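You operate a simulated robot arm through the tools that you are given. There is no shell and no other tool. Be economical: measure what you need, move in short steps, check, and stop when the job is done.

Carry out the task below with a simulated robot arm. There is one attempt and no reset: what you move stays moved.

## Task
Push the right optics door shut. Take the blue lidded tin on the open table and put it away on the shelf under the long white bench. Take the orange block and leave it on the top of the grey bench. Take the black tub labelled "feet" from the open table and leave it on top of the white jar there. Take the green jar and leave it on top of the white spool. Put one of the cartons from the open table on the top of the grey bench. Put two of the small white boxes from the open table on the top of the drawer cabinet. The order is free. Set down upright: black tub, green jar, carton.

It is judged by the outcome, as a careful person would: the job done as asked, and still so three seconds after it is handed in. It fails if anything else is knocked over, pushed out of place, dropped, spilled or broken.

## Robot
A 7-joint arm with a vacuum gripper on a trunk, on a base that drives. Base frame: it is fixed to the floor where the robot stands at the start and does not move with it; the origin is under the middle of the robot, x ahead of it, y to its left, z up. Lengths are in m, angles in degrees, forces in N, time in s.
With the tool pointing down near the work surface it reaches from about 0.1 to 0.7 m from the robot's upright axis, wherever it stands. Its first joint turns from -166.0 to 166.0 degrees. Places, roughly: black tub [1.25, 0.5, 1]; blue lidded tin (8x8x4 cm) [1.5, 0.4, 0.9]; carton [1.25, 0.75, 1]; green jar (5x5x8 cm) [1.2, 0.1, 0.9]; orange block (9x5x3 cm) [1.4, 0.1, 0.9]; right optics door [3.2, -0.1, 1]; shelf under the long white bench [-1.2, -1.3, 0.2]; small white box [0.75, 1.25, 1]; top of the drawer cabinet [3.1, -0.8, 0.9]; top of the grey bench [4, -1.6, 0.8]; white jar [1.25, 0.25, 1]; white spool (8x8x7 cm) [1.5, 0.1, 0.9]. Payload 1.88 kg.
Tool frame: the origin (TCP) lies in the middle of the cups' lips, and z points out of the cups. The gripper has 1 cup of 0.032 m across, covering 0.032 by 0.032 m (tool x, y); the bellows give 0.014 m. With the vacuum on, a cup seals on a smooth face that it is pressed against (1 to 4 N); it does not hold porous or soft things. The pull reaches 41 N.
Orientation is told as [roll, pitch, yaw] about the base's x, y, z axes, in that order, counted from this pose: with the cups facing straight down, the tool's x points along the base's -x, its y along +y and its z along -z.

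## Interface
- The arm moves only by the tool apply_moves. Its argument "steps" is a list that holds one entry, the list of rows, each a list of 6 numbers: the shift along the base's x, y, z in m, then the turn, a rotation vector about the base's x, y, z in degrees. In form: [[[dx, dy, dz, wx, wy, wz], ...]]. A call has 1 to 20 rows; each row shifts and turns the commanded pose from where the row before left it. "vacuum" is the vacuum: 1 switches it on, 0 off, set as the call begins (left out, the last holds). A row lasts 0.2 s, in which the tool goes at most 0.05 m and 8.6 degrees; a call with a longer step from one row to the next is refused whole, and so is a gripper value outside its range. Where a pose cannot be reached the arm comes as near as it can. A force on the tool above 40 N (or 10 N above the force at the start of the call, whichever is more), or a blocked arm, ends the call early, and 0.2 s more pass. The pull builds up within a second once a cup has sealed. Time passes only in rows, and 0.2 s behind the last, so rows that do not move give it time. The reply holds the time, the measured pose of the TCP, the force on the tool along the base axes and the pull of the vacuum, in the units named above and with some noise, with the torque about the TCP (base axes, N m) and any sound that the robot's microphone picked up, and new pictures: "show" is both (left out), scene, wrist or none.
- Cameras (640 x 400 px; columns grow to the right, rows downward): "scene" is now at [0.0332, 0.1536, 1.3616]; the picture's right is [-0.10, -0.99, 0.00], its down [-0.27, 0.03, -0.96] and it looks along [0.96, -0.10, -0.27] (base axes); focal length 282 px, centre (320, 200). "wrist" rides on the gripper at [0.082, 0.014, -0.216] in the tool frame; the picture's right is [-0.17, 0.99, 0.00], its down [-0.91, -0.15, -0.37] and it looks along [-0.37, -0.06, 0.93] (tool axes); focal length 243 px, centre (320, 200). There is no depth. A picture from a camera that has moved, and an enlarged one, comes with that camera's place and axes in the base frame and with its lens.
- raise_lower(by): slides the trunk up (or, below 0, down) by that many m; the arm and the scene camera ride with it, the base frame stays. It gives what a move gives, with no picture.
- steer(legs): drives the robot by 1 to 6 legs, each [ahead, left, turn to the left] in m, m and degrees, along the robot's own axes; the way and the turn of a leg run together, so that a leg with both is an arc; at most 1.5 m and 180 degrees a leg. The arm and the cameras ride along, it lands a little off, and it stops where it bumps. It gives what a move gives, and a new picture of the scene camera.
- aim_head(pan, tilt): turns the head with the scene camera to pan (to the left, within 155 degrees either way) and tilt (down, from -29 to 69), counted from straight ahead of the robot. It gives what a move gives, and a new picture of the scene camera.
- enlarge(camera, box): a new picture of the part [left, top, right, bottom] of that camera's present view, enlarged. The clock stands still meanwhile.
- sign_off(): hands the job in; it is judged then, once.

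Work in short steps. Places have to be worked out from the pictures, the camera data and where the tool is seen: move nearer, look again, correct. Check each grasp and each placing, and mend what went wrong. You have 217 turns and 260 pictures in all, those below and enlarged ones among them. Switch the vacuum off and draw the arm clear of the work before you hand the job in, unless the task says otherwise; then end with one line.

The tools are called after "Emit:" as a command line: name --argument value ..., lists and objects as JSON in quotes. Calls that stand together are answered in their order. apply_moves: Moves the arm, as the interface text tells. Its arguments: {"type":"object","properties":{"steps":{"type":"array"},"vacuum":{"type":"number"},"show":{"type":"string","enum":["both","scene","wrist","none"]}},"required":["steps"]} The other tools are called the same way: raise_lower (by) slides the trunk up or down; steer (legs) drives the base; aim_head (pan, tilt) turns the head that bears the scene camera; enlarge (camera, box) takes an enlarged picture of a part of a camera's view; sign_off () hands the job in.

At the start:

```text
clock: 0.0
ee_pos: [0.5214, 0.1554, 1.0871]
ee_rot: [0.0, -0.1, 0.0]
wrist_force: [-1.0, -0.3, -0.3]
wrist_torque: [0.0, 0.02, 0.0]
pull: 0.1
trunk travel left (down, up): [-0.275, 0.315]
robot x, y, heading: [-0.0041, -0.003, -0.2]
head pan, tilt: [-5.7, 15.8]
```

scene: 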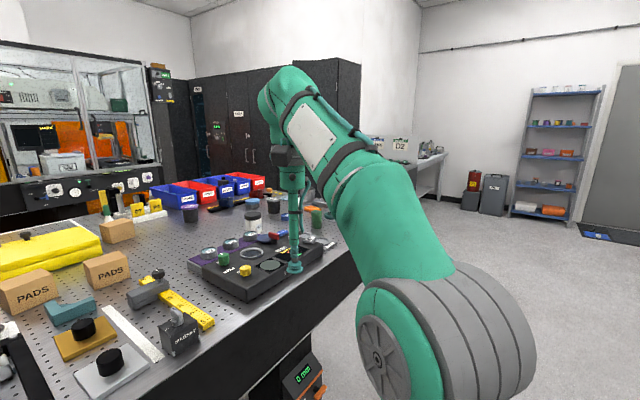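
wrist: 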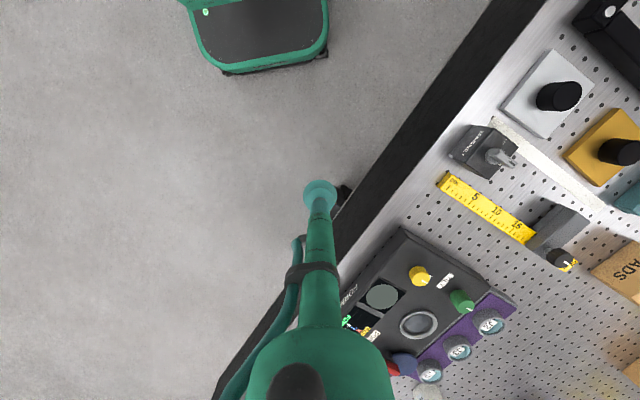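

I'll look closer at the table's far part, where most objects stand, and at the background.

Emit:
enlarge --camera "scene" --box '[170, 150, 350, 270]'

Emit:
enlarge --camera "scene" --box '[0, 180, 240, 400]'

Emit:
aim_head --pan 50 --tilt 25

Emit:
aim_head --pan -60 --tilt 15

Emit:
aim_head --pan -135 --tilt 25

```text
3.33 times, centred on (260, 210) of scene
camera zoom: at [0.0332, 0.1536, 1.3616], right [-0.1, -0.99, 0.0], down [-0.27, 0.03, -0.96], along [0.96, -0.1, -0.27], focal length 940 px, centre (520, 167)
```

zoom: 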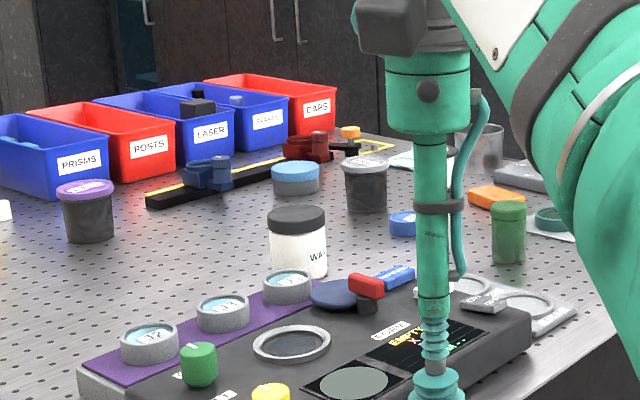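

```text
1.82 times, centred on (120, 290) of scene
camera zoom: at [0.0332, 0.1536, 1.3616], right [-0.1, -0.99, 0.0], down [-0.27, 0.03, -0.96], along [0.96, -0.1, -0.27], focal length 513 px, centre (684, 36)
```

zoom: 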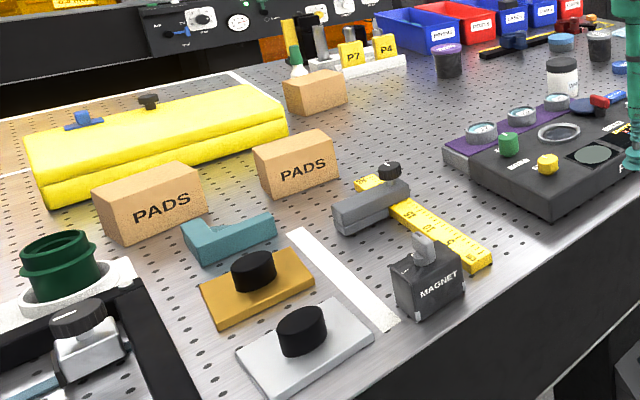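

```text
clock: 1.2
ee_pos: [0.5205, 0.1541, 1.0869]
ee_rot: [0.0, 0.0, 0.0]
wrist_force: [0.0, 0.5, 0.1]
wrist_torque: [0.0, -0.02, 0.0]
pull: 0.0
trunk travel left (down, up): [-0.275, 0.315]
robot x, y, heading: [0.0022, 0.0024, 0.0]
head pan, tilt: [50.0, 25.0]
camera scene: at [-0.0005, 0.2335, 1.3467], right [0.77, -0.64, 0.0], down [-0.27, -0.32, -0.91], along [0.58, 0.69, -0.42], focal length 282 px, centre (320, 200)
```

scene: 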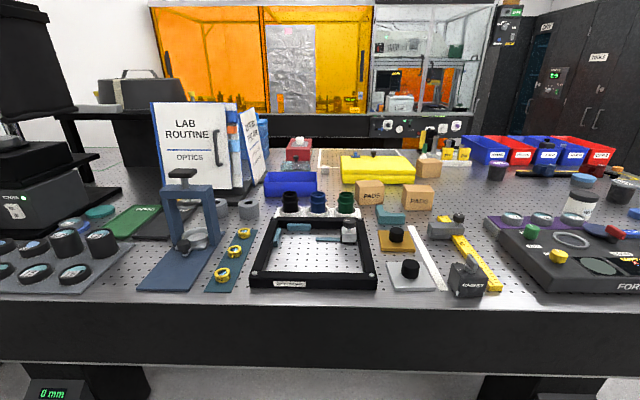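

```text
clock: 3.1
ee_pos: [0.5196, 0.1537, 1.0879]
ee_rot: [0.0, 0.0, 0.0]
wrist_force: [-0.5, -0.4, 0.2]
wrist_torque: [-0.01, 0.02, 0.0]
pull: 0.1
trunk travel left (down, up): [-0.275, 0.315]
robot x, y, heading: [-0.0012, 0.0002, 0.1]
head pan, tilt: [-60.0, 15.0]
camera scene: at [-0.013, 0.0821, 1.3629], right [-0.87, -0.5, 0.0], down [-0.13, 0.22, -0.97], along [0.48, -0.84, -0.26], focal length 282 px, centre (320, 200)
```

scene: 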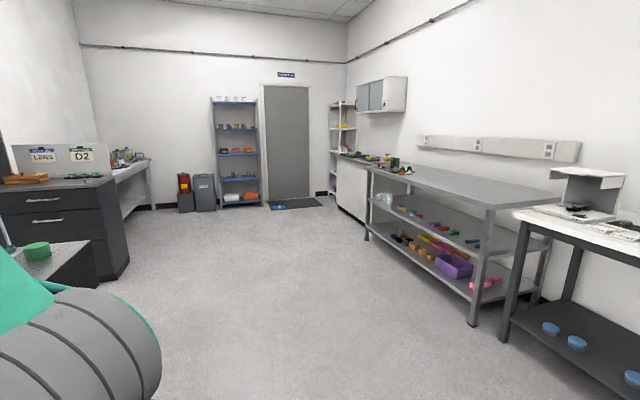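

```text
clock: 4.6
ee_pos: [0.5214, 0.1537, 1.0865]
ee_rot: [0.0, -0.1, 0.0]
wrist_force: [0.0, -0.3, 0.3]
wrist_torque: [-0.01, 0.0, 0.0]
pull: 0.0
trunk travel left (down, up): [-0.275, 0.315]
robot x, y, heading: [-0.0019, -0.0012, -0.1]
head pan, tilt: [-135.0, 25.0]
camera scene: at [-0.1249, 0.0978, 1.3467], right [-0.71, 0.71, 0.0], down [0.3, 0.3, -0.91], along [-0.64, -0.64, -0.42], focal length 282 px, centre (320, 200)
```

scene: 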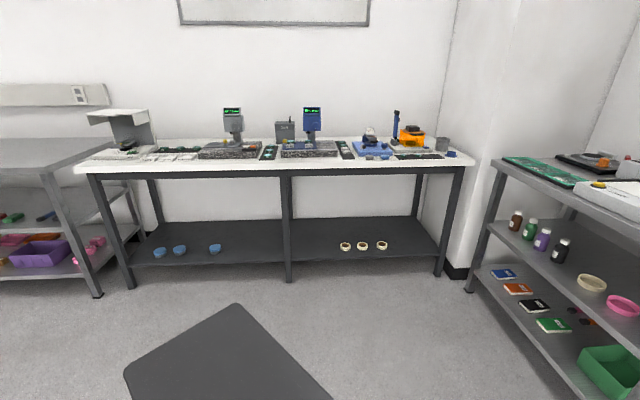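

The objects' identities need checking. I aim at the table and enlarge.

Emit:
aim_head --pan 55 --tilt 20

Emit:
enlarge --camera "scene" --box '[230, 110, 410, 230]'

Emit:
aim_head --pan 10 --tilt 20

Emit:
enlarge --camera "scene" --box '[280, 140, 400, 215]'

Emit:
enlarge --camera "scene" --box '[200, 130, 320, 205]'

```text
clock: 7.4
ee_pos: [0.5207, 0.1544, 1.0859]
ee_rot: [0.0, 0.0, 0.1]
wrist_force: [-0.2, 0.2, -0.9]
wrist_torque: [0.03, 0.02, -0.03]
pull: 0.1
trunk travel left (down, up): [-0.275, 0.315]
robot x, y, heading: [0.0004, 0.0002, 0.2]
head pan, tilt: [55.0, 20.0]
camera scene: at [-0.0063, 0.2392, 1.3547], right [0.82, -0.57, 0.0], down [-0.2, -0.28, -0.94], along [0.54, 0.77, -0.34], focal length 282 px, centre (320, 200)
```

scene: 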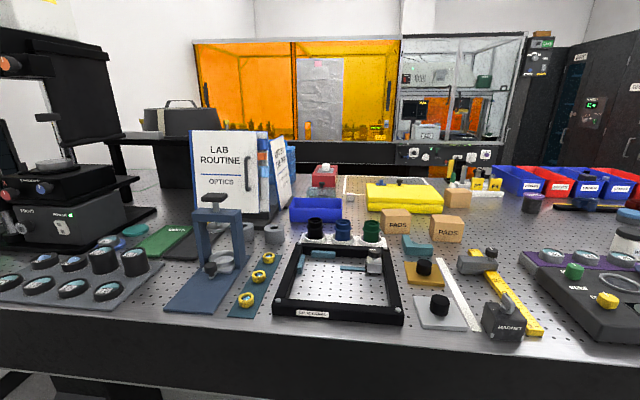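

```text
3.33 times, centred on (320, 170) of scene
camera zoom: at [-0.0063, 0.2392, 1.3547], right [0.82, -0.57, 0.0], down [-0.2, -0.28, -0.94], along [0.54, 0.77, -0.34], focal length 940 px, centre (320, 300)
```

zoom: 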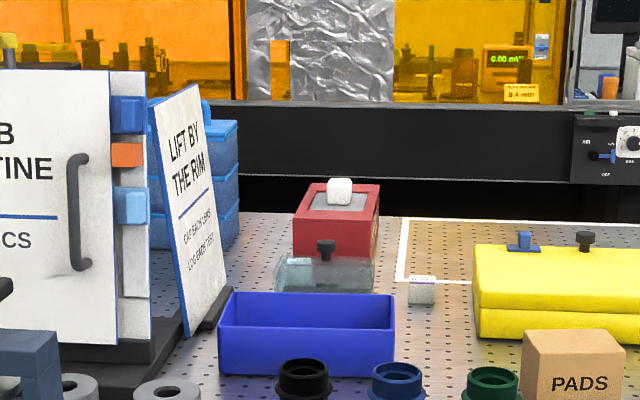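

```text
clock: 8.5
ee_pos: [0.5216, 0.1546, 1.0874]
ee_rot: [0.0, 0.0, 0.1]
wrist_force: [-0.8, -0.2, 0.8]
wrist_torque: [-0.02, 0.0, -0.01]
pull: 0.0
trunk travel left (down, up): [-0.275, 0.315]
robot x, y, heading: [-0.0003, 0.0009, -0.1]
head pan, tilt: [10.0, 20.0]
camera scene: at [0.0319, 0.1792, 1.3547], right [0.17, -0.98, 0.0], down [-0.34, -0.06, -0.94], along [0.93, 0.16, -0.34], focal length 282 px, centre (320, 200)
```

scene: 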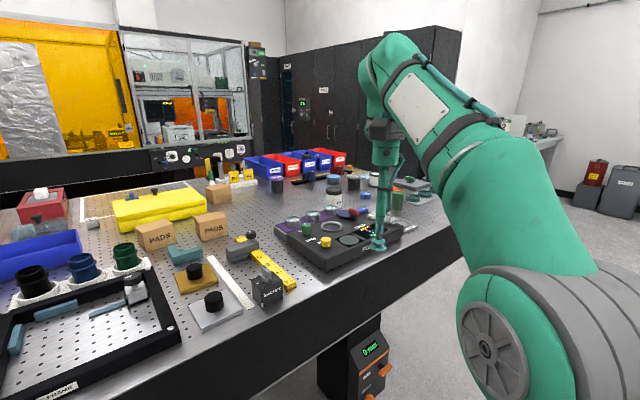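

```text
5.33 times, centred on (340, 178) of scene
camera zoom: at [0.0319, 0.1792, 1.3547], right [0.17, -0.98, 0.0], down [-0.34, -0.06, -0.94], along [0.93, 0.16, -0.34], focal length 1504 px, centre (213, 320)
```

zoom: 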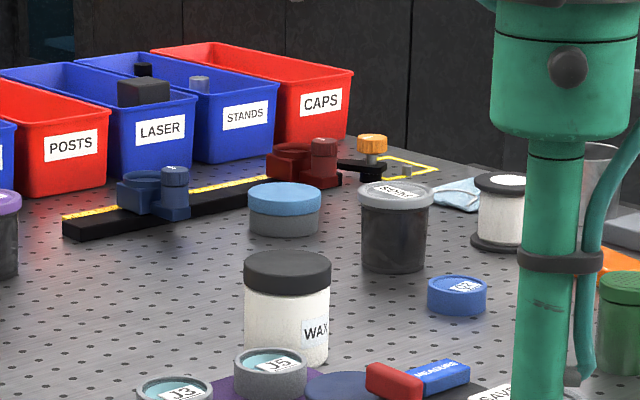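

```text
5.33 times, centred on (260, 168) of scene
camera zoom: at [0.0319, 0.1792, 1.3547], right [0.17, -0.98, 0.0], down [-0.34, -0.06, -0.94], along [0.93, 0.16, -0.34], focal length 1504 px, centre (640, 373)
```

zoom: 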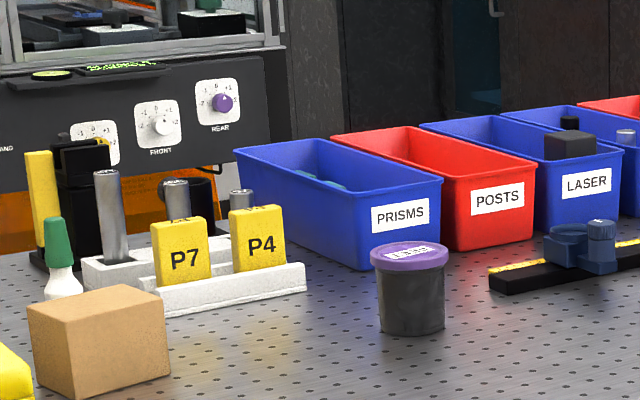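

The table runs at about -43°; its near right corner is around (1.29, -0.38). I raise the trunk a bit for clearance and drive to stand in front of the green jar, facing the table squarely.

Emit:
raise_lower --by 0.15

Emit:
steer --legs '[[0, -0.42, 0], [0.76, 0, 0], [0, 0, 47]]'

Emit:
aim_head --pan 0 --tilt 35

```text
clock: 10.3
ee_pos: [0.5204, 0.1544, 1.2371]
ee_rot: [0.0, 0.0, 0.0]
wrist_force: [-0.7, -0.1, 0.4]
wrist_torque: [-0.02, 0.0, 0.02]
pull: 0.1
trunk travel left (down, up): [-0.425, 0.165]
robot x, y, heading: [-0.0014, -0.0011, -0.2]
head pan, tilt: [10.0, 20.0]
```

```text
clock: 18.6
ee_pos: [0.9986, 0.0542, 1.2373]
ee_rot: [0.1, 0.0, 45.8]
wrist_force: [-0.7, 0.6, -0.5]
wrist_torque: [0.0, 0.01, -0.01]
pull: 0.1
trunk travel left (down, up): [-0.425, 0.165]
robot x, y, heading: [0.7466, -0.4279, 45.9]
head pan, tilt: [10.0, 20.0]
camera scene: at [0.6402, -0.2796, 1.5047], right [0.83, -0.56, 0.0], down [-0.19, -0.28, -0.94], along [0.53, 0.78, -0.34], focal length 282 px, centre (320, 200)
```

scene: 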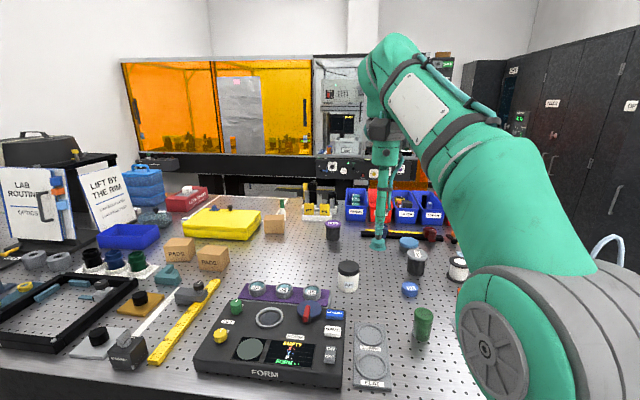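

```text
clock: 19.4
ee_pos: [0.9999, 0.0532, 1.2363]
ee_rot: [0.0, 0.0, 45.7]
wrist_force: [-0.2, 0.6, -0.4]
wrist_torque: [-0.02, -0.02, -0.01]
pull: 0.1
trunk travel left (down, up): [-0.425, 0.165]
robot x, y, heading: [0.748, -0.4299, 45.9]
head pan, tilt: [0.0, 35.0]
camera scene: at [0.6492, -0.2934, 1.481], right [0.72, -0.7, 0.0], down [-0.4, -0.41, -0.82], along [0.57, 0.59, -0.57], focal length 282 px, centre (320, 200)
```

scene: 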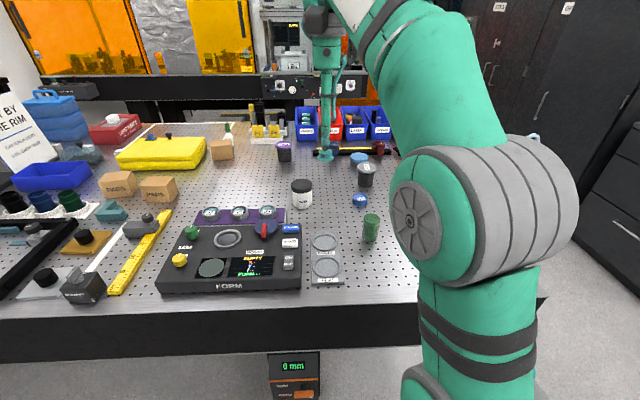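

Green jar seems near (1.19, 0.05). I move the tool toward it and look with the wrist camera.

Emit:
apply_moves --steps '[[[0.045, 0, -0.02, 0, 0, 0], [0.045, 0, -0.02, 0, 0, 0], [0.045, 0, -0.02, 0, 0, 0], [0.045, 0, -0.02, 0, 0, 0], [0, 0, 0, 0, 0, 0]]]'

```text
clock: 20.6
ee_pos: [1.1786, 0.0542, 1.1586]
ee_rot: [0.0, 0.1, 45.8]
wrist_force: [-0.3, -0.7, -0.6]
wrist_torque: [-0.02, 0.02, -0.01]
pull: 0.1
trunk travel left (down, up): [-0.425, 0.165]
robot x, y, heading: [0.7455, -0.4304, 45.6]
head pan, tilt: [0.0, 35.0]
camera scene: at [0.6497, -0.2933, 1.4809], right [0.72, -0.7, 0.0], down [-0.4, -0.41, -0.82], along [0.57, 0.59, -0.57], focal length 282 px, centre (320, 200)
camera wrist: at [1.1122, 0.004, 1.374], right [-0.59, 0.81, 0.0], down [0.75, 0.55, 0.37], along [0.3, 0.22, -0.93], focal length 243 px, centre (320, 200)
```

scene: 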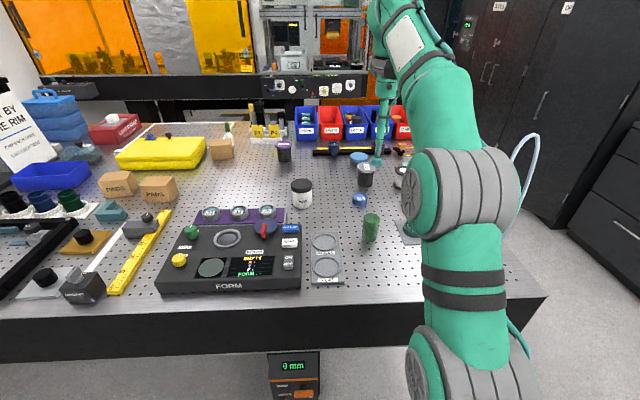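
wrist: 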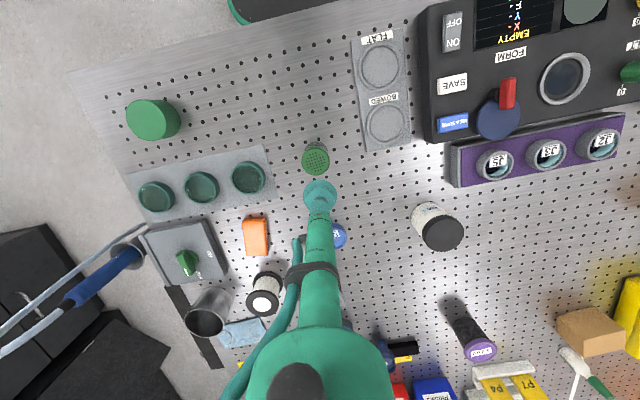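

Jar top is at about (1.183, 0.048). Aligning and descending.

Emit:
apply_moves --steps '[[[0.005, -0.006, -0.04, 0, 0, 0], [0, 0, -0.04, 0, 0, 0], [0, 0, -0.04, 0, 0, 0], [0, 0, 0, 0, 0, 0]]]' --show "wrist"

```text
clock: 21.6
ee_pos: [1.1829, 0.0504, 1.038]
ee_rot: [0.1, 0.0, 45.7]
wrist_force: [0.8, -0.5, -0.1]
wrist_torque: [-0.04, 0.03, 0.05]
pull: 0.1
trunk travel left (down, up): [-0.425, 0.165]
robot x, y, heading: [0.7461, -0.425, 45.8]
head pan, tilt: [0.0, 35.0]
camera wrist: at [1.1162, 0.0003, 1.2541], right [-0.59, 0.81, 0.0], down [0.75, 0.55, 0.37], along [0.3, 0.22, -0.93], focal length 243 px, centre (320, 200)
```

wrist: 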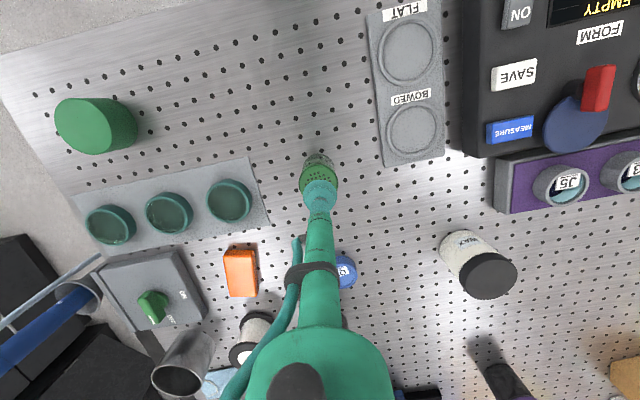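

Aligned. Vacuum on and descend gently until contact.

Emit:
apply_moves --steps '[[[0, 0, -0.02, 0, 0, 0], [0, 0, -0.015, 0, 0, 0], [0, 0, -0.01, 0, 0, 0], [0, 0, -0.005, 0, 0, 0], [0, 0, -0.005, 0, 0, 0], [0, 0, -0.005, 0, 0, 0], [0, 0, 0, 0, 0, 0]]]' --vacuum 1 --show "wrist"

```text
clock: 23.2
ee_pos: [1.1834, 0.0486, 0.9818]
ee_rot: [0.1, -0.4, 45.6]
wrist_force: [-0.3, -1.3, 24.1]
wrist_torque: [0.0, -0.21, -0.02]
pull: 40.9
trunk travel left (down, up): [-0.425, 0.165]
robot x, y, heading: [0.7453, -0.4276, 45.7]
head pan, tilt: [0.0, 35.0]
camera wrist: at [1.1147, -0.0023, 1.1963], right [-0.59, 0.81, 0.0], down [0.75, 0.55, 0.38], along [0.31, 0.23, -0.92], focal length 243 px, centre (320, 200)
```

wrist: 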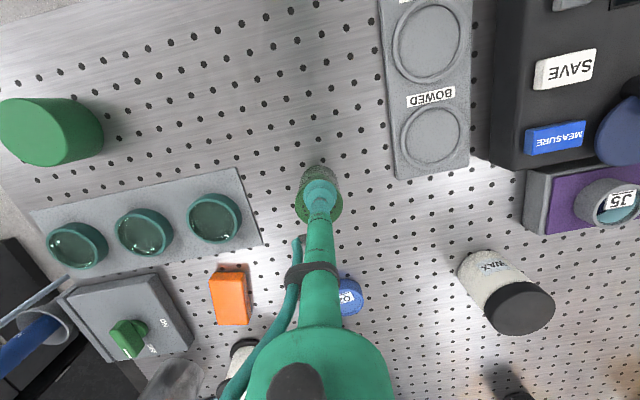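

Sealed (pull 40.9) with the jar top at ~0.98, so the table top is ~0.90. Lift, then drive closer toward the spool.

Emit:
apply_moves --steps '[[[0, 0, 0.03, 0, 0, 0], [0, 0, 0.05, 0, 0, 0], [0, 0, 0.05, 0, 0, 0], [0, 0, 0.05, 0, 0, 0], [0, 0, 0.04, 0, 0, 0], [0, 0, 0, 0, 0, 0]]]' --show "none"

Emit:
steer --legs '[[0, -0.2, 0], [0.15, 0, 0]]'

Emit:
aim_head --pan 0 --tilt 65

```text
clock: 24.6
ee_pos: [1.1842, 0.0433, 1.1908]
ee_rot: [0.1, 0.0, 45.8]
wrist_force: [0.4, 0.2, -0.3]
wrist_torque: [0.01, -0.05, -0.02]
pull: 40.7
out of reach, approached as far as the arm can: row 5
trunk travel left (down, up): [-0.425, 0.165]
robot x, y, heading: [0.7463, -0.4259, 46.0]
head pan, tilt: [0.0, 35.0]
```

```text
clock: 27.2
ee_pos: [1.4354, 0.0106, 1.1927]
ee_rot: [0.0, -0.1, 46.0]
wrist_force: [-1.1, -0.3, -0.7]
wrist_torque: [-0.02, -0.04, -0.01]
pull: 40.5
trunk travel left (down, up): [-0.425, 0.165]
robot x, y, heading: [0.998, -0.4574, 46.2]
head pan, tilt: [0.0, 35.0]
camera scene: at [0.9012, -0.3295, 1.4809], right [0.72, -0.69, 0.0], down [-0.4, -0.41, -0.82], along [0.57, 0.59, -0.57], focal length 282 px, centre (320, 200)
```

scene: 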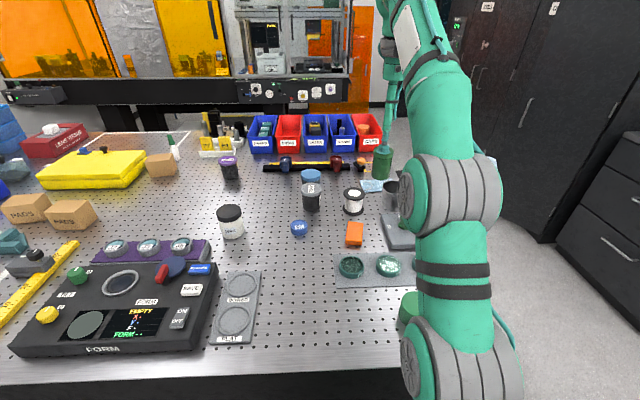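

```text
clock: 28.1
ee_pos: [1.4357, 0.0084, 1.1929]
ee_rot: [0.0, 0.1, 46.0]
wrist_force: [0.6, -0.1, -0.1]
wrist_torque: [-0.01, 0.0, 0.06]
pull: 40.5
trunk travel left (down, up): [-0.425, 0.165]
robot x, y, heading: [0.9993, -0.4612, 46.0]
head pan, tilt: [0.0, 65.0]
camera scene: at [0.8821, -0.3492, 1.4411], right [0.72, -0.69, 0.0], down [-0.63, -0.65, -0.42], along [0.29, 0.3, -0.91], focal length 282 px, centre (320, 200)
```

scene: 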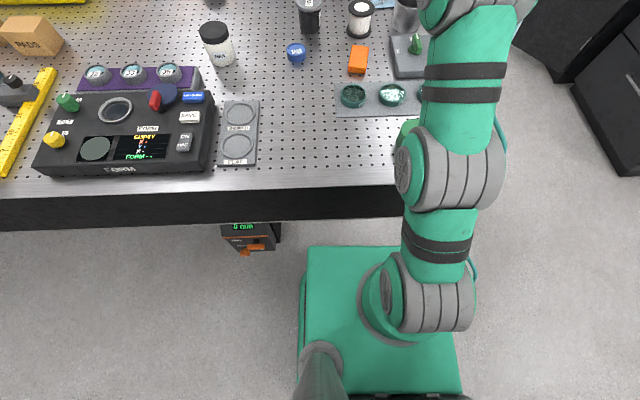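

Spool is at about (1.508, 0.141). I raise the trunk, and nudge 5 cm nearer, to gain reach.

Emit:
raise_lower --by 0.12

Emit:
steer --legs '[[0.06, 0, 0]]'

Emit:
apply_moves --steps '[[[0.015, 0.03, -0.04, 0, 0, 0], [0.015, 0.03, -0.04, 0, 0, 0], [0, 0, 0, 0, 0, 0]]]'

```text
clock: 29.6
ee_pos: [1.4355, 0.009, 1.3132]
ee_rot: [0.0, 0.0, 46.0]
wrist_force: [0.0, -0.4, -0.5]
wrist_torque: [0.01, -0.04, 0.0]
pull: 40.6
trunk travel left (down, up): [-0.545, 0.045]
robot x, y, heading: [1.0026, -0.4675, 45.8]
head pan, tilt: [0.0, 65.0]
```

```text
clock: 30.6
ee_pos: [1.4759, 0.0537, 1.3124]
ee_rot: [-0.1, 0.0, 46.1]
wrist_force: [0.7, 0.0, -1.3]
wrist_torque: [-0.01, 0.0, -0.04]
pull: 40.5
trunk travel left (down, up): [-0.545, 0.045]
robot x, y, heading: [1.0421, -0.4219, 46.0]
head pan, tilt: [0.0, 65.0]
camera scene: at [0.9239, -0.3058, 1.561], right [0.72, -0.69, 0.0], down [-0.63, -0.65, -0.42], along [0.29, 0.3, -0.91], focal length 282 px, centre (320, 200)
```

scene: 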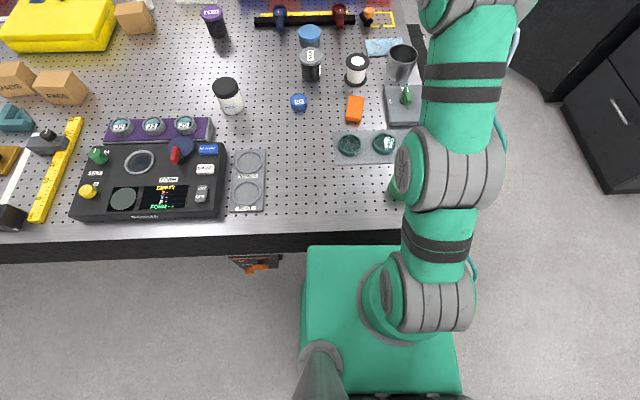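

```text
refused: row 1 steps farther than a row can; nothing moved
```

Spool confirmed at ~(1.505, 0.138). Move over it and lower partway.

Emit:
apply_moves --steps '[[[0.01, 0.028, -0.035, 0, 0, 0], [0.01, 0.028, -0.035, 0, 0, 0], [0.009, 0.028, -0.035, 0, 0, 0], [0, 0, -0.045, 0, 0, 0], [0, 0, 0, 0, 0, 0]]]'

```text
clock: 31.8
ee_pos: [1.5007, 0.1387, 1.1619]
ee_rot: [0.1, 0.0, 46.0]
wrist_force: [-0.4, -0.4, -0.8]
wrist_torque: [0.02, -0.02, -0.01]
pull: 40.7
trunk travel left (down, up): [-0.545, 0.045]
robot x, y, heading: [1.0403, -0.4203, 46.1]
head pan, tilt: [0.0, 65.0]
camera scene: at [0.9231, -0.3067, 1.561], right [0.72, -0.69, 0.0], down [-0.63, -0.65, -0.42], along [0.29, 0.3, -0.91], focal length 282 px, centre (320, 200)
camera wrist: at [1.4354, 0.0875, 1.3779], right [-0.59, 0.8, 0.0], down [0.75, 0.55, 0.37], along [0.3, 0.22, -0.93], focal length 243 px, centre (320, 200)
```

scene: 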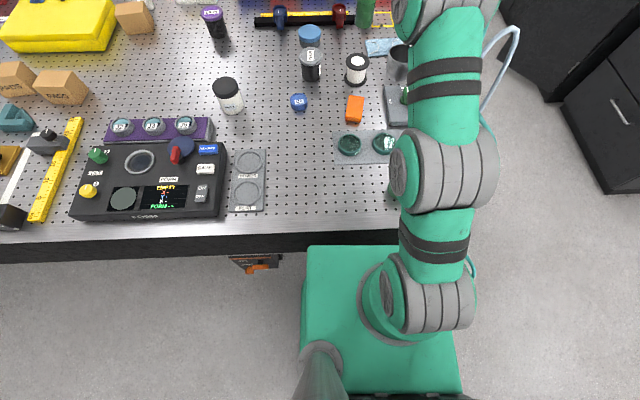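
wrist: 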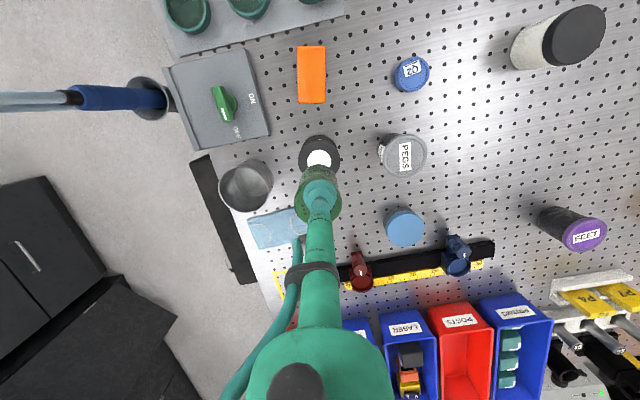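

The purple-lidded tub reads FEET (the grey one is PEGS). The spool is right beneath the jar; lowering near it for another look.

Emit:
apply_moves --steps '[[[0.003, -0.002, -0.04, 0, 0, 0], [0, 0, -0.035, 0, 0, 0], [0, 0, -0.015, 0, 0, 0], [0, 0, 0, 0, 0, 0]]]' --show "wrist"

Emit:
enlarge --camera "wrist" --box '[240, 120, 400, 220]'

Emit:
enlarge --camera "scene" --box '[280, 0, 440, 100]'

```text
clock: 32.8
ee_pos: [1.5096, 0.1337, 1.0704]
ee_rot: [0.0, 0.0, 46.1]
wrist_force: [0.8, -0.8, -0.2]
wrist_torque: [0.03, -0.04, 0.02]
pull: 40.2
trunk travel left (down, up): [-0.545, 0.045]
robot x, y, heading: [1.0408, -0.4217, 46.0]
head pan, tilt: [0.0, 65.0]
camera wrist: at [1.4428, 0.0838, 1.2855], right [-0.59, 0.8, 0.0], down [0.75, 0.55, 0.37], along [0.3, 0.22, -0.93], focal length 243 px, centre (320, 200)
```

wrist: 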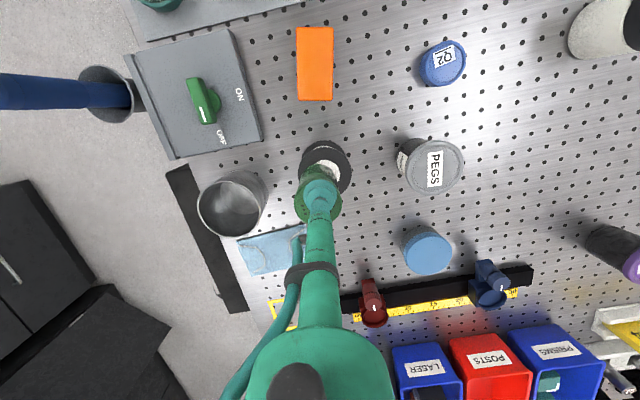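

```text
4.00 times, centred on (320, 170) of wrist
camera zoom: at [1.4428, 0.0838, 1.2855], right [-0.59, 0.8, 0.0], down [0.75, 0.55, 0.37], along [0.3, 0.22, -0.93], focal length 970 px, centre (320, 320)
```

zoom: 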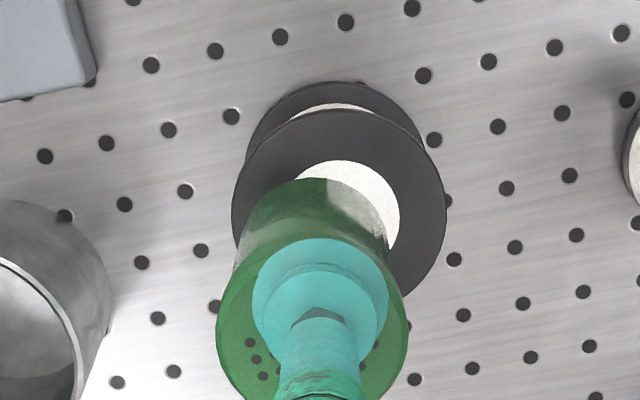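

```text
4.00 times, centred on (360, 50) of scene
camera zoom: at [0.9234, -0.3064, 1.561], right [0.72, -0.69, 0.0], down [-0.63, -0.65, -0.42], along [0.29, 0.3, -0.91], focal length 1128 px, centre (160, 800)
```

zoom: 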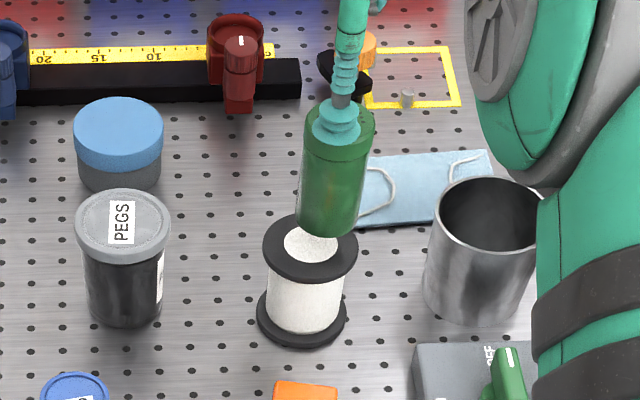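

The spool lies a bit to the robot's left of the jar; I shift ~8 mm left and check again.

Emit:
apply_moves --steps '[[[-0.006, 0.006, 0, 0, 0, 0], [0, 0, -0.008, 0, 0, 0], [0, 0, 0, 0, 0, 0]]]' --show "none"

Emit:
enlarge --camera "wrist" --box '[240, 120, 400, 220]'

Emit:
enlarge --camera "scene" --box '[280, 0, 440, 100]'

```text
clock: 33.6
ee_pos: [1.5027, 0.1409, 1.0619]
ee_rot: [0.0, 0.0, 46.0]
wrist_force: [0.5, 0.4, -1.3]
wrist_torque: [0.0, -0.06, 0.02]
pull: 41.7
trunk travel left (down, up): [-0.545, 0.045]
robot x, y, heading: [1.0421, -0.4181, 46.2]
head pan, tilt: [0.0, 65.0]
```

```text
4.00 times, centred on (320, 170) of wrist
camera zoom: at [1.4366, 0.0907, 1.2776], right [-0.59, 0.8, 0.0], down [0.75, 0.55, 0.37], along [0.3, 0.22, -0.93], focal length 970 px, centre (320, 320)
```

zoom: 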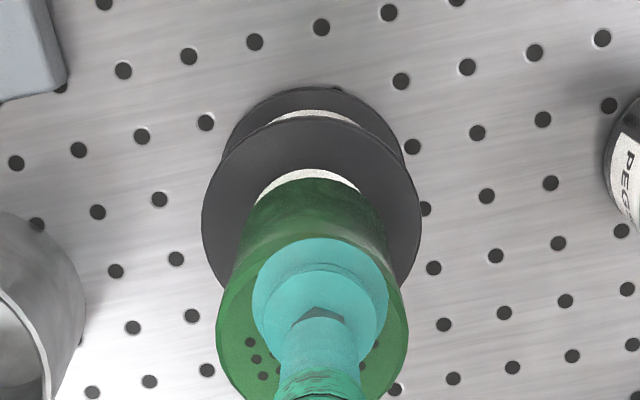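

```text
4.00 times, centred on (360, 50) of scene
camera zoom: at [0.9235, -0.3063, 1.561], right [0.72, -0.69, 0.0], down [-0.63, -0.65, -0.42], along [0.29, 0.3, -0.91], focal length 1128 px, centre (160, 800)
```

zoom: 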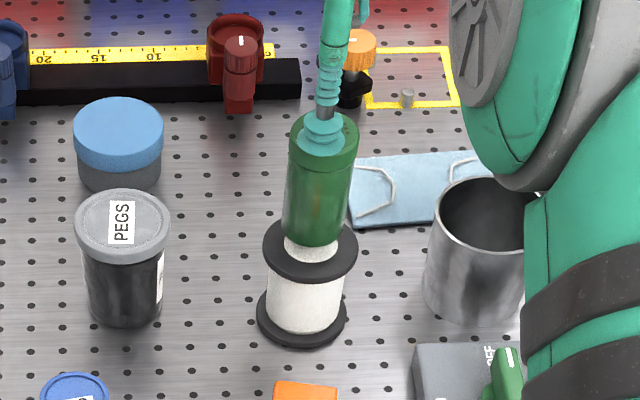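

Lateral is good; the jar is ~6 mm too far forward. Correct and lower to contact.

Emit:
apply_moves --steps '[[[-0.003, -0.005, 0, 0, 0, 0], [0, 0, -0.006, 0, 0, 0], [0, 0, -0.004, 0, 0, 0], [0, 0, 0, 0, 0, 0]]]' --show "none"

Emit:
enlarge --camera "scene" --box '[280, 0, 440, 100]'

```text
clock: 34.6
ee_pos: [1.4996, 0.1362, 1.0537]
ee_rot: [0.0, -0.1, 46.0]
wrist_force: [-0.1, -0.3, -1.4]
wrist_torque: [0.01, -0.04, -0.01]
pull: 40.5
trunk travel left (down, up): [-0.545, 0.045]
robot x, y, heading: [1.0399, -0.4172, 46.2]
head pan, tilt: [0.0, 65.0]
```

```text
4.00 times, centred on (360, 50) of scene
camera zoom: at [0.9234, -0.3064, 1.561], right [0.72, -0.69, 0.0], down [-0.63, -0.65, -0.42], along [0.29, 0.3, -0.91], focal length 1128 px, centre (160, 800)
```

zoom: 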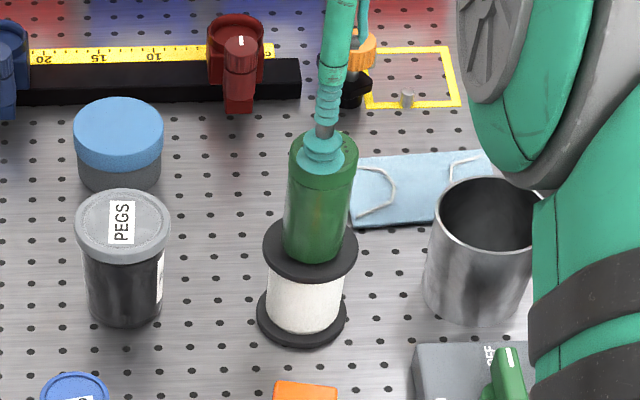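

Well centred. Lower until contact.

Emit:
apply_moves --steps '[[[-0.001, 0.001, -0.003, 0, 0, 0], [0, 0, -0.003, 0, 0, 0], [0, 0, -0.002, 0, 0, 0], [0, 0, 0, 0, 0, 0]]]' --show "none"

```text
clock: 35.6
ee_pos: [1.4984, 0.1361, 1.0483]
ee_rot: [0.1, -0.2, 46.0]
wrist_force: [-2.0, 0.4, 15.3]
wrist_torque: [0.06, -0.16, 0.02]
pull: 40.7
trunk travel left (down, up): [-0.545, 0.045]
robot x, y, heading: [1.0403, -0.4193, 46.1]
head pan, tilt: [0.0, 65.0]
```

Contact (15 N). Release, wait, then lift straight up.

Emit:
apply_moves --steps '[[[0, 0, 0, 0, 0, 0], [0, 0, 0, 0, 0, 0], [0, 0, 0, 0, 0, 0], [0, 0, 0, 0, 0, 0], [0, 0, 0.01, 0, 0, 0], [0, 0, 0.03, 0, 0, 0], [0, 0, 0.05, 0, 0, 0], [0, 0, 0.05, 0, 0, 0], [0, 0, 0, 0, 0, 0]]]' --vacuum 0 --show "wrist"

Emit:
enlarge --camera "scene" --box '[280, 0, 440, 100]'

```text
clock: 37.6
ee_pos: [1.5024, 0.1406, 1.1869]
ee_rot: [0.1, 0.1, 46.1]
wrist_force: [0.6, 0.1, 0.8]
wrist_torque: [0.01, 0.02, 0.02]
pull: 0.1
trunk travel left (down, up): [-0.545, 0.045]
robot x, y, heading: [1.045, -0.4175, 46.2]
head pan, tilt: [0.0, 65.0]
camera wrist: at [1.4348, 0.0898, 1.4031], right [-0.59, 0.8, 0.0], down [0.75, 0.55, 0.37], along [0.3, 0.22, -0.93], focal length 243 px, centre (320, 200)
```

wrist: 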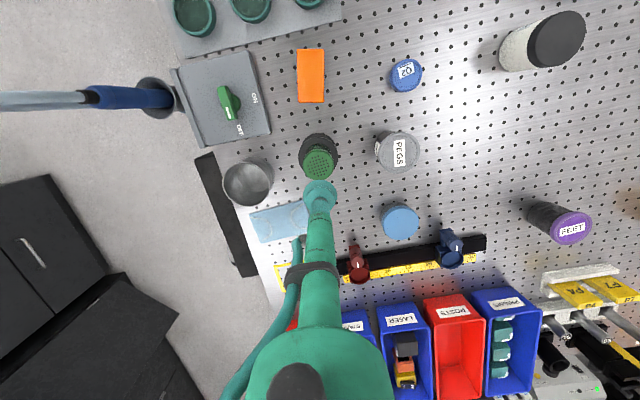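

```text
4.00 times, centred on (360, 50) of scene
camera zoom: at [0.9234, -0.3064, 1.561], right [0.72, -0.69, 0.0], down [-0.63, -0.65, -0.42], along [0.29, 0.3, -0.91], focal length 1128 px, centre (160, 800)
```

zoom: 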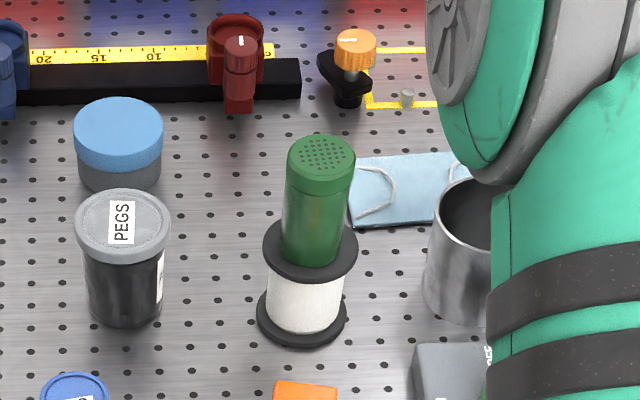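

Green jar stands well on the spool. Next the FEET tub near (1.32, 0.58): I shift the robot left to be square in front of it.

Emit:
steer --legs '[[0, 0.47, 0]]'

Emit:
apply_moves --steps '[[[0.028, 0.029, 0.0, 0, 0, 0], [0.028, 0.029, 0.0, 0, 0, 0], [0.028, 0.029, 0.0, 0, 0, 0], [0.028, 0.029, 0.0, 0, 0, 0], [0, 0, 0, 0, 0, 0]]]'

```text
clock: 39.8
ee_pos: [1.3641, 0.2516, 1.1829]
ee_rot: [0.0, 0.4, 39.3]
wrist_force: [0.3, 0.3, -0.3]
wrist_torque: [-0.02, 0.0, 0.02]
pull: 0.0
trunk travel left (down, up): [-0.545, 0.045]
robot x, y, heading: [0.8413, -0.2502, 39.2]
head pan, tilt: [0.0, 65.0]
stopped in leg 1: the robot was blocked; the commanded pose is now the measured one
camera scene: at [0.7378, -0.123, 1.561], right [0.63, -0.77, 0.0], down [-0.7, -0.57, -0.42], along [0.33, 0.27, -0.91], focal length 282 px, centre (320, 200)
```

scene: 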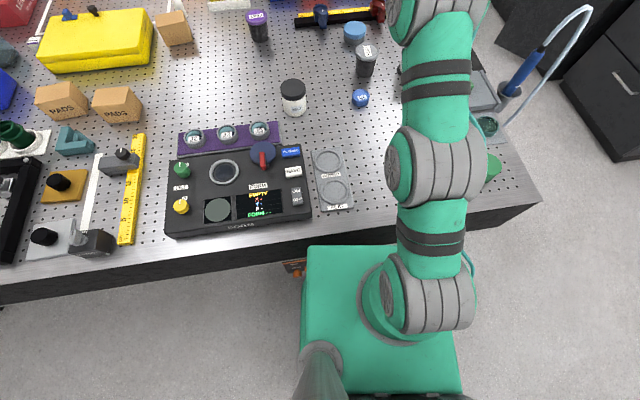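

```text
clock: 41.0
ee_pos: [1.3772, 0.2751, 1.1659]
ee_rot: [0.0, 0.3, 39.3]
wrist_force: [0.0, 0.6, 0.3]
wrist_torque: [0.05, 0.03, -0.01]
pull: 0.1
out of reach, approached as far as the arm can: row 1, 2, 3, 4
trunk travel left (down, up): [-0.545, 0.045]
robot x, y, heading: [0.8411, -0.2465, 39.3]
head pan, tilt: [0.0, 65.0]
camera scene: at [0.7375, -0.1236, 1.561], right [0.63, -0.77, 0.0], down [-0.7, -0.57, -0.42], along [0.33, 0.27, -0.91], focal length 282 px, centre (320, 200)
camera wrist: at [1.3047, 0.2339, 1.3813], right [-0.5, 0.87, 0.0], down [0.81, 0.46, 0.37], along [0.32, 0.18, -0.93], focal length 243 px, centre (320, 200)
```

scene: 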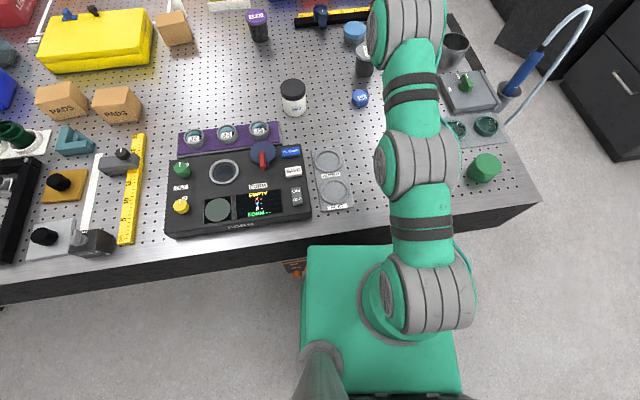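
wrist: 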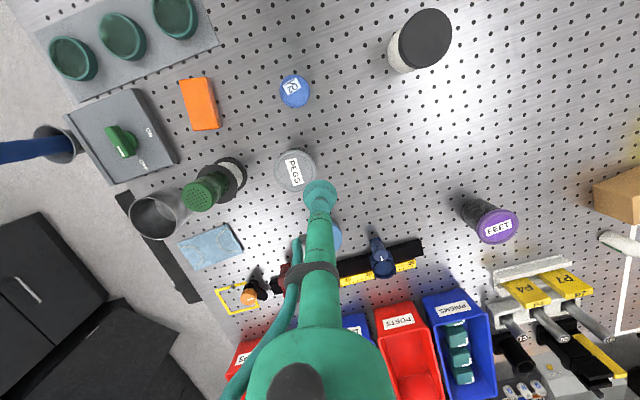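

The base bumped something under the table (the height-control box), so I keep clear of it. The tub is too deep from this side; the right end of the table is nearer. Retract the arm, back off and drive around the right corner.

Emit:
apply_moves --steps '[[[-0.035, -0.028, 0.015, 0, 0, 0], [-0.035, -0.028, 0.015, 0, 0, 0], [-0.035, -0.028, 0.015, 0, 0, 0], [-0.035, -0.028, 0.015, 0, 0, 0], [-0.035, -0.028, 0.0, 0, 0, 0], [-0.035, -0.028, 0.0, 0, 0, 0], [-0.035, -0.028, 0.0, 0, 0, 0], [0, 0, 0, 0, 0, 0]]]' --show "none"

Emit:
steer --legs '[[-0.35, 0, 0], [0, 0, 9], [0, -1.08, 0]]'

Emit:
aim_head --pan 0 --tilt 20

```text
clock: 42.8
ee_pos: [1.1458, 0.083, 1.2289]
ee_rot: [0.0, 0.5, 39.4]
wrist_force: [-0.2, 0.4, -0.4]
wrist_torque: [-0.09, 0.07, -0.02]
pull: 0.1
out of reach, approached as far as the arm can: row 1
trunk travel left (down, up): [-0.545, 0.045]
robot x, y, heading: [0.8429, -0.2487, 39.3]
head pan, tilt: [0.0, 65.0]
```

```text
clock: 50.8
ee_pos: [1.6087, -0.7899, 1.2295]
ee_rot: [0.1, 0.4, 48.8]
wrist_force: [0.4, 0.2, -0.3]
wrist_torque: [-0.01, 0.04, 0.0]
pull: 0.0
trunk travel left (down, up): [-0.545, 0.045]
robot x, y, heading: [1.3629, -1.1672, 48.8]
head pan, tilt: [0.0, 65.0]
camera scene: at [1.2402, -1.0613, 1.561], right [0.75, -0.66, 0.0], down [-0.6, -0.68, -0.42], along [0.28, 0.32, -0.91], focal length 282 px, centre (320, 200)
```

scene: 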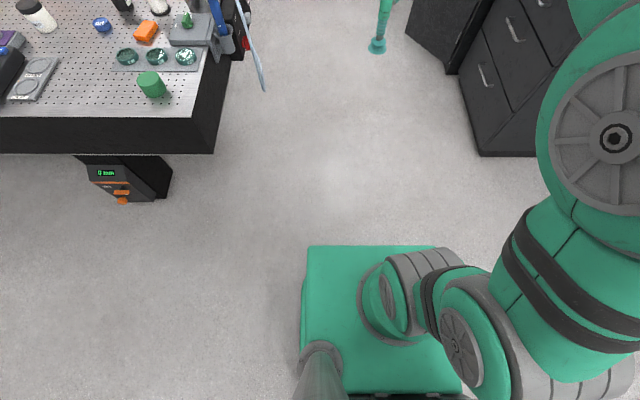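

```text
clock: 51.9
ee_pos: [1.6098, -0.791, 1.2293]
ee_rot: [0.0, 0.3, 48.8]
wrist_force: [0.3, -0.2, 0.3]
wrist_torque: [-0.03, 0.01, 0.01]
pull: 0.1
trunk travel left (down, up): [-0.545, 0.045]
robot x, y, heading: [1.3624, -1.1674, 49.0]
head pan, tilt: [0.0, 20.0]
camera scene: at [1.2616, -1.0369, 1.6247], right [0.75, -0.66, 0.0], down [-0.23, -0.26, -0.94], along [0.62, 0.71, -0.34], focal length 282 px, centre (320, 200)
```

scene: 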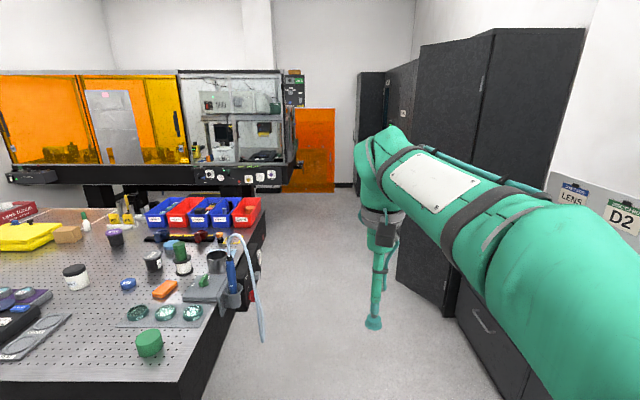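

There is a corridor along the right end. I drive up it and look left before turning.

Emit:
steer --legs '[[1.25, 0, 0]]'

Emit:
aim_head --pan 70 --tilt 25

```text
clock: 58.2
ee_pos: [2.408, 0.1679, 1.2291]
ee_rot: [0.0, 0.4, 50.4]
wrist_force: [-0.5, -0.4, 0.2]
wrist_torque: [0.0, -0.02, 0.0]
pull: 0.1
trunk travel left (down, up): [-0.545, 0.045]
robot x, y, heading: [2.1749, -0.2204, 50.4]
head pan, tilt: [0.0, 20.0]
camera scene: at [2.0685, -0.0895, 1.6247], right [0.77, -0.64, 0.0], down [-0.22, -0.26, -0.94], along [0.6, 0.72, -0.34], focal length 282 px, centre (320, 200)
```

scene: 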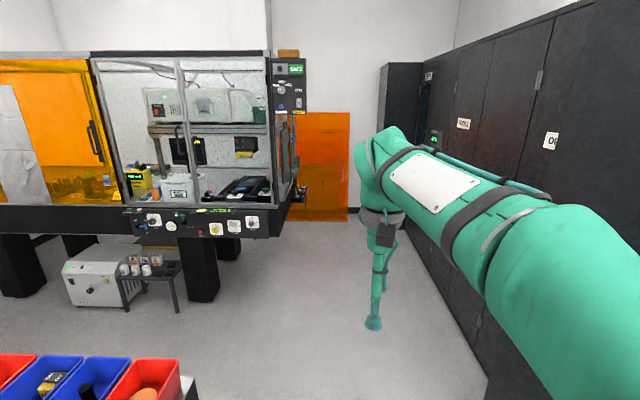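

```text
clock: 59.6
ee_pos: [2.4088, 0.1667, 1.2303]
ee_rot: [0.1, 0.5, 50.4]
wrist_force: [0.0, 1.2, 0.1]
wrist_torque: [-0.02, 0.0, -0.03]
pull: 0.0
trunk travel left (down, up): [-0.545, 0.045]
robot x, y, heading: [2.1768, -0.2178, 50.5]
head pan, tilt: [70.0, 25.0]
camera scene: at [1.9626, -0.0817, 1.6167], right [0.86, 0.51, 0.0], down [0.21, -0.36, -0.91], along [-0.46, 0.78, -0.42], focal length 282 px, centre (320, 200)
```

scene: 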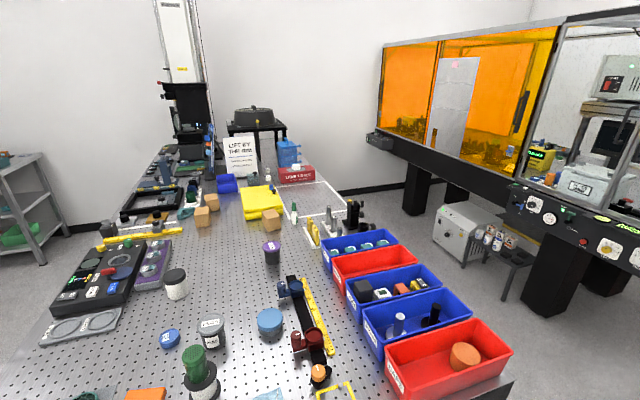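

There's a wide aisle behind the table, so far objects can be reached from the back. I'm now level with the blue tin from the right end: turn left to face the table's end and close in.

Emit:
steer --legs '[[0, 0, 87.5]]'

Emit:
aim_head --pan 0 --tilt 50

```text
clock: 63.7
ee_pos: [1.8032, 0.0419, 1.2289]
ee_rot: [-0.1, 0.5, 136.7]
wrist_force: [0.4, 0.1, 1.8]
wrist_torque: [-0.02, -0.04, -0.02]
pull: 0.2
trunk travel left (down, up): [-0.545, 0.045]
robot x, y, heading: [2.172, -0.2181, 136.7]
head pan, tilt: [70.0, 25.0]
camera scene: at [2.0224, -0.4211, 1.6167], right [-0.45, 0.89, 0.0], down [0.38, 0.19, -0.91], along [-0.81, -0.41, -0.42], focal length 282 px, centre (320, 200)
```

scene: 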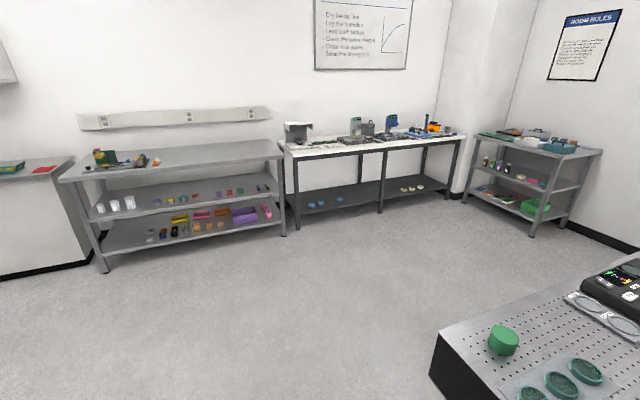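

```text
clock: 65.1
ee_pos: [1.8043, 0.0425, 1.2295]
ee_rot: [0.0, 0.4, 136.8]
wrist_force: [-0.8, 0.0, -0.6]
wrist_torque: [0.01, -0.01, 0.02]
pull: 0.0
trunk travel left (down, up): [-0.545, 0.045]
robot x, y, heading: [2.172, -0.219, 136.7]
head pan, tilt: [0.0, 50.0]
camera scene: at [2.0487, -0.327, 1.5792], right [0.69, 0.73, 0.0], down [0.56, -0.53, -0.64], along [-0.47, 0.44, -0.77], focal length 282 px, centre (320, 200)
```

scene: 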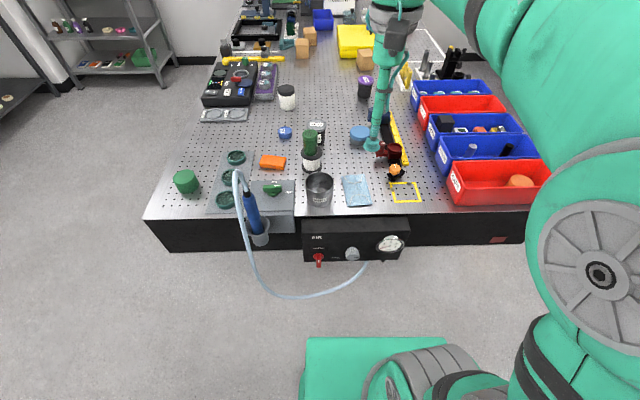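

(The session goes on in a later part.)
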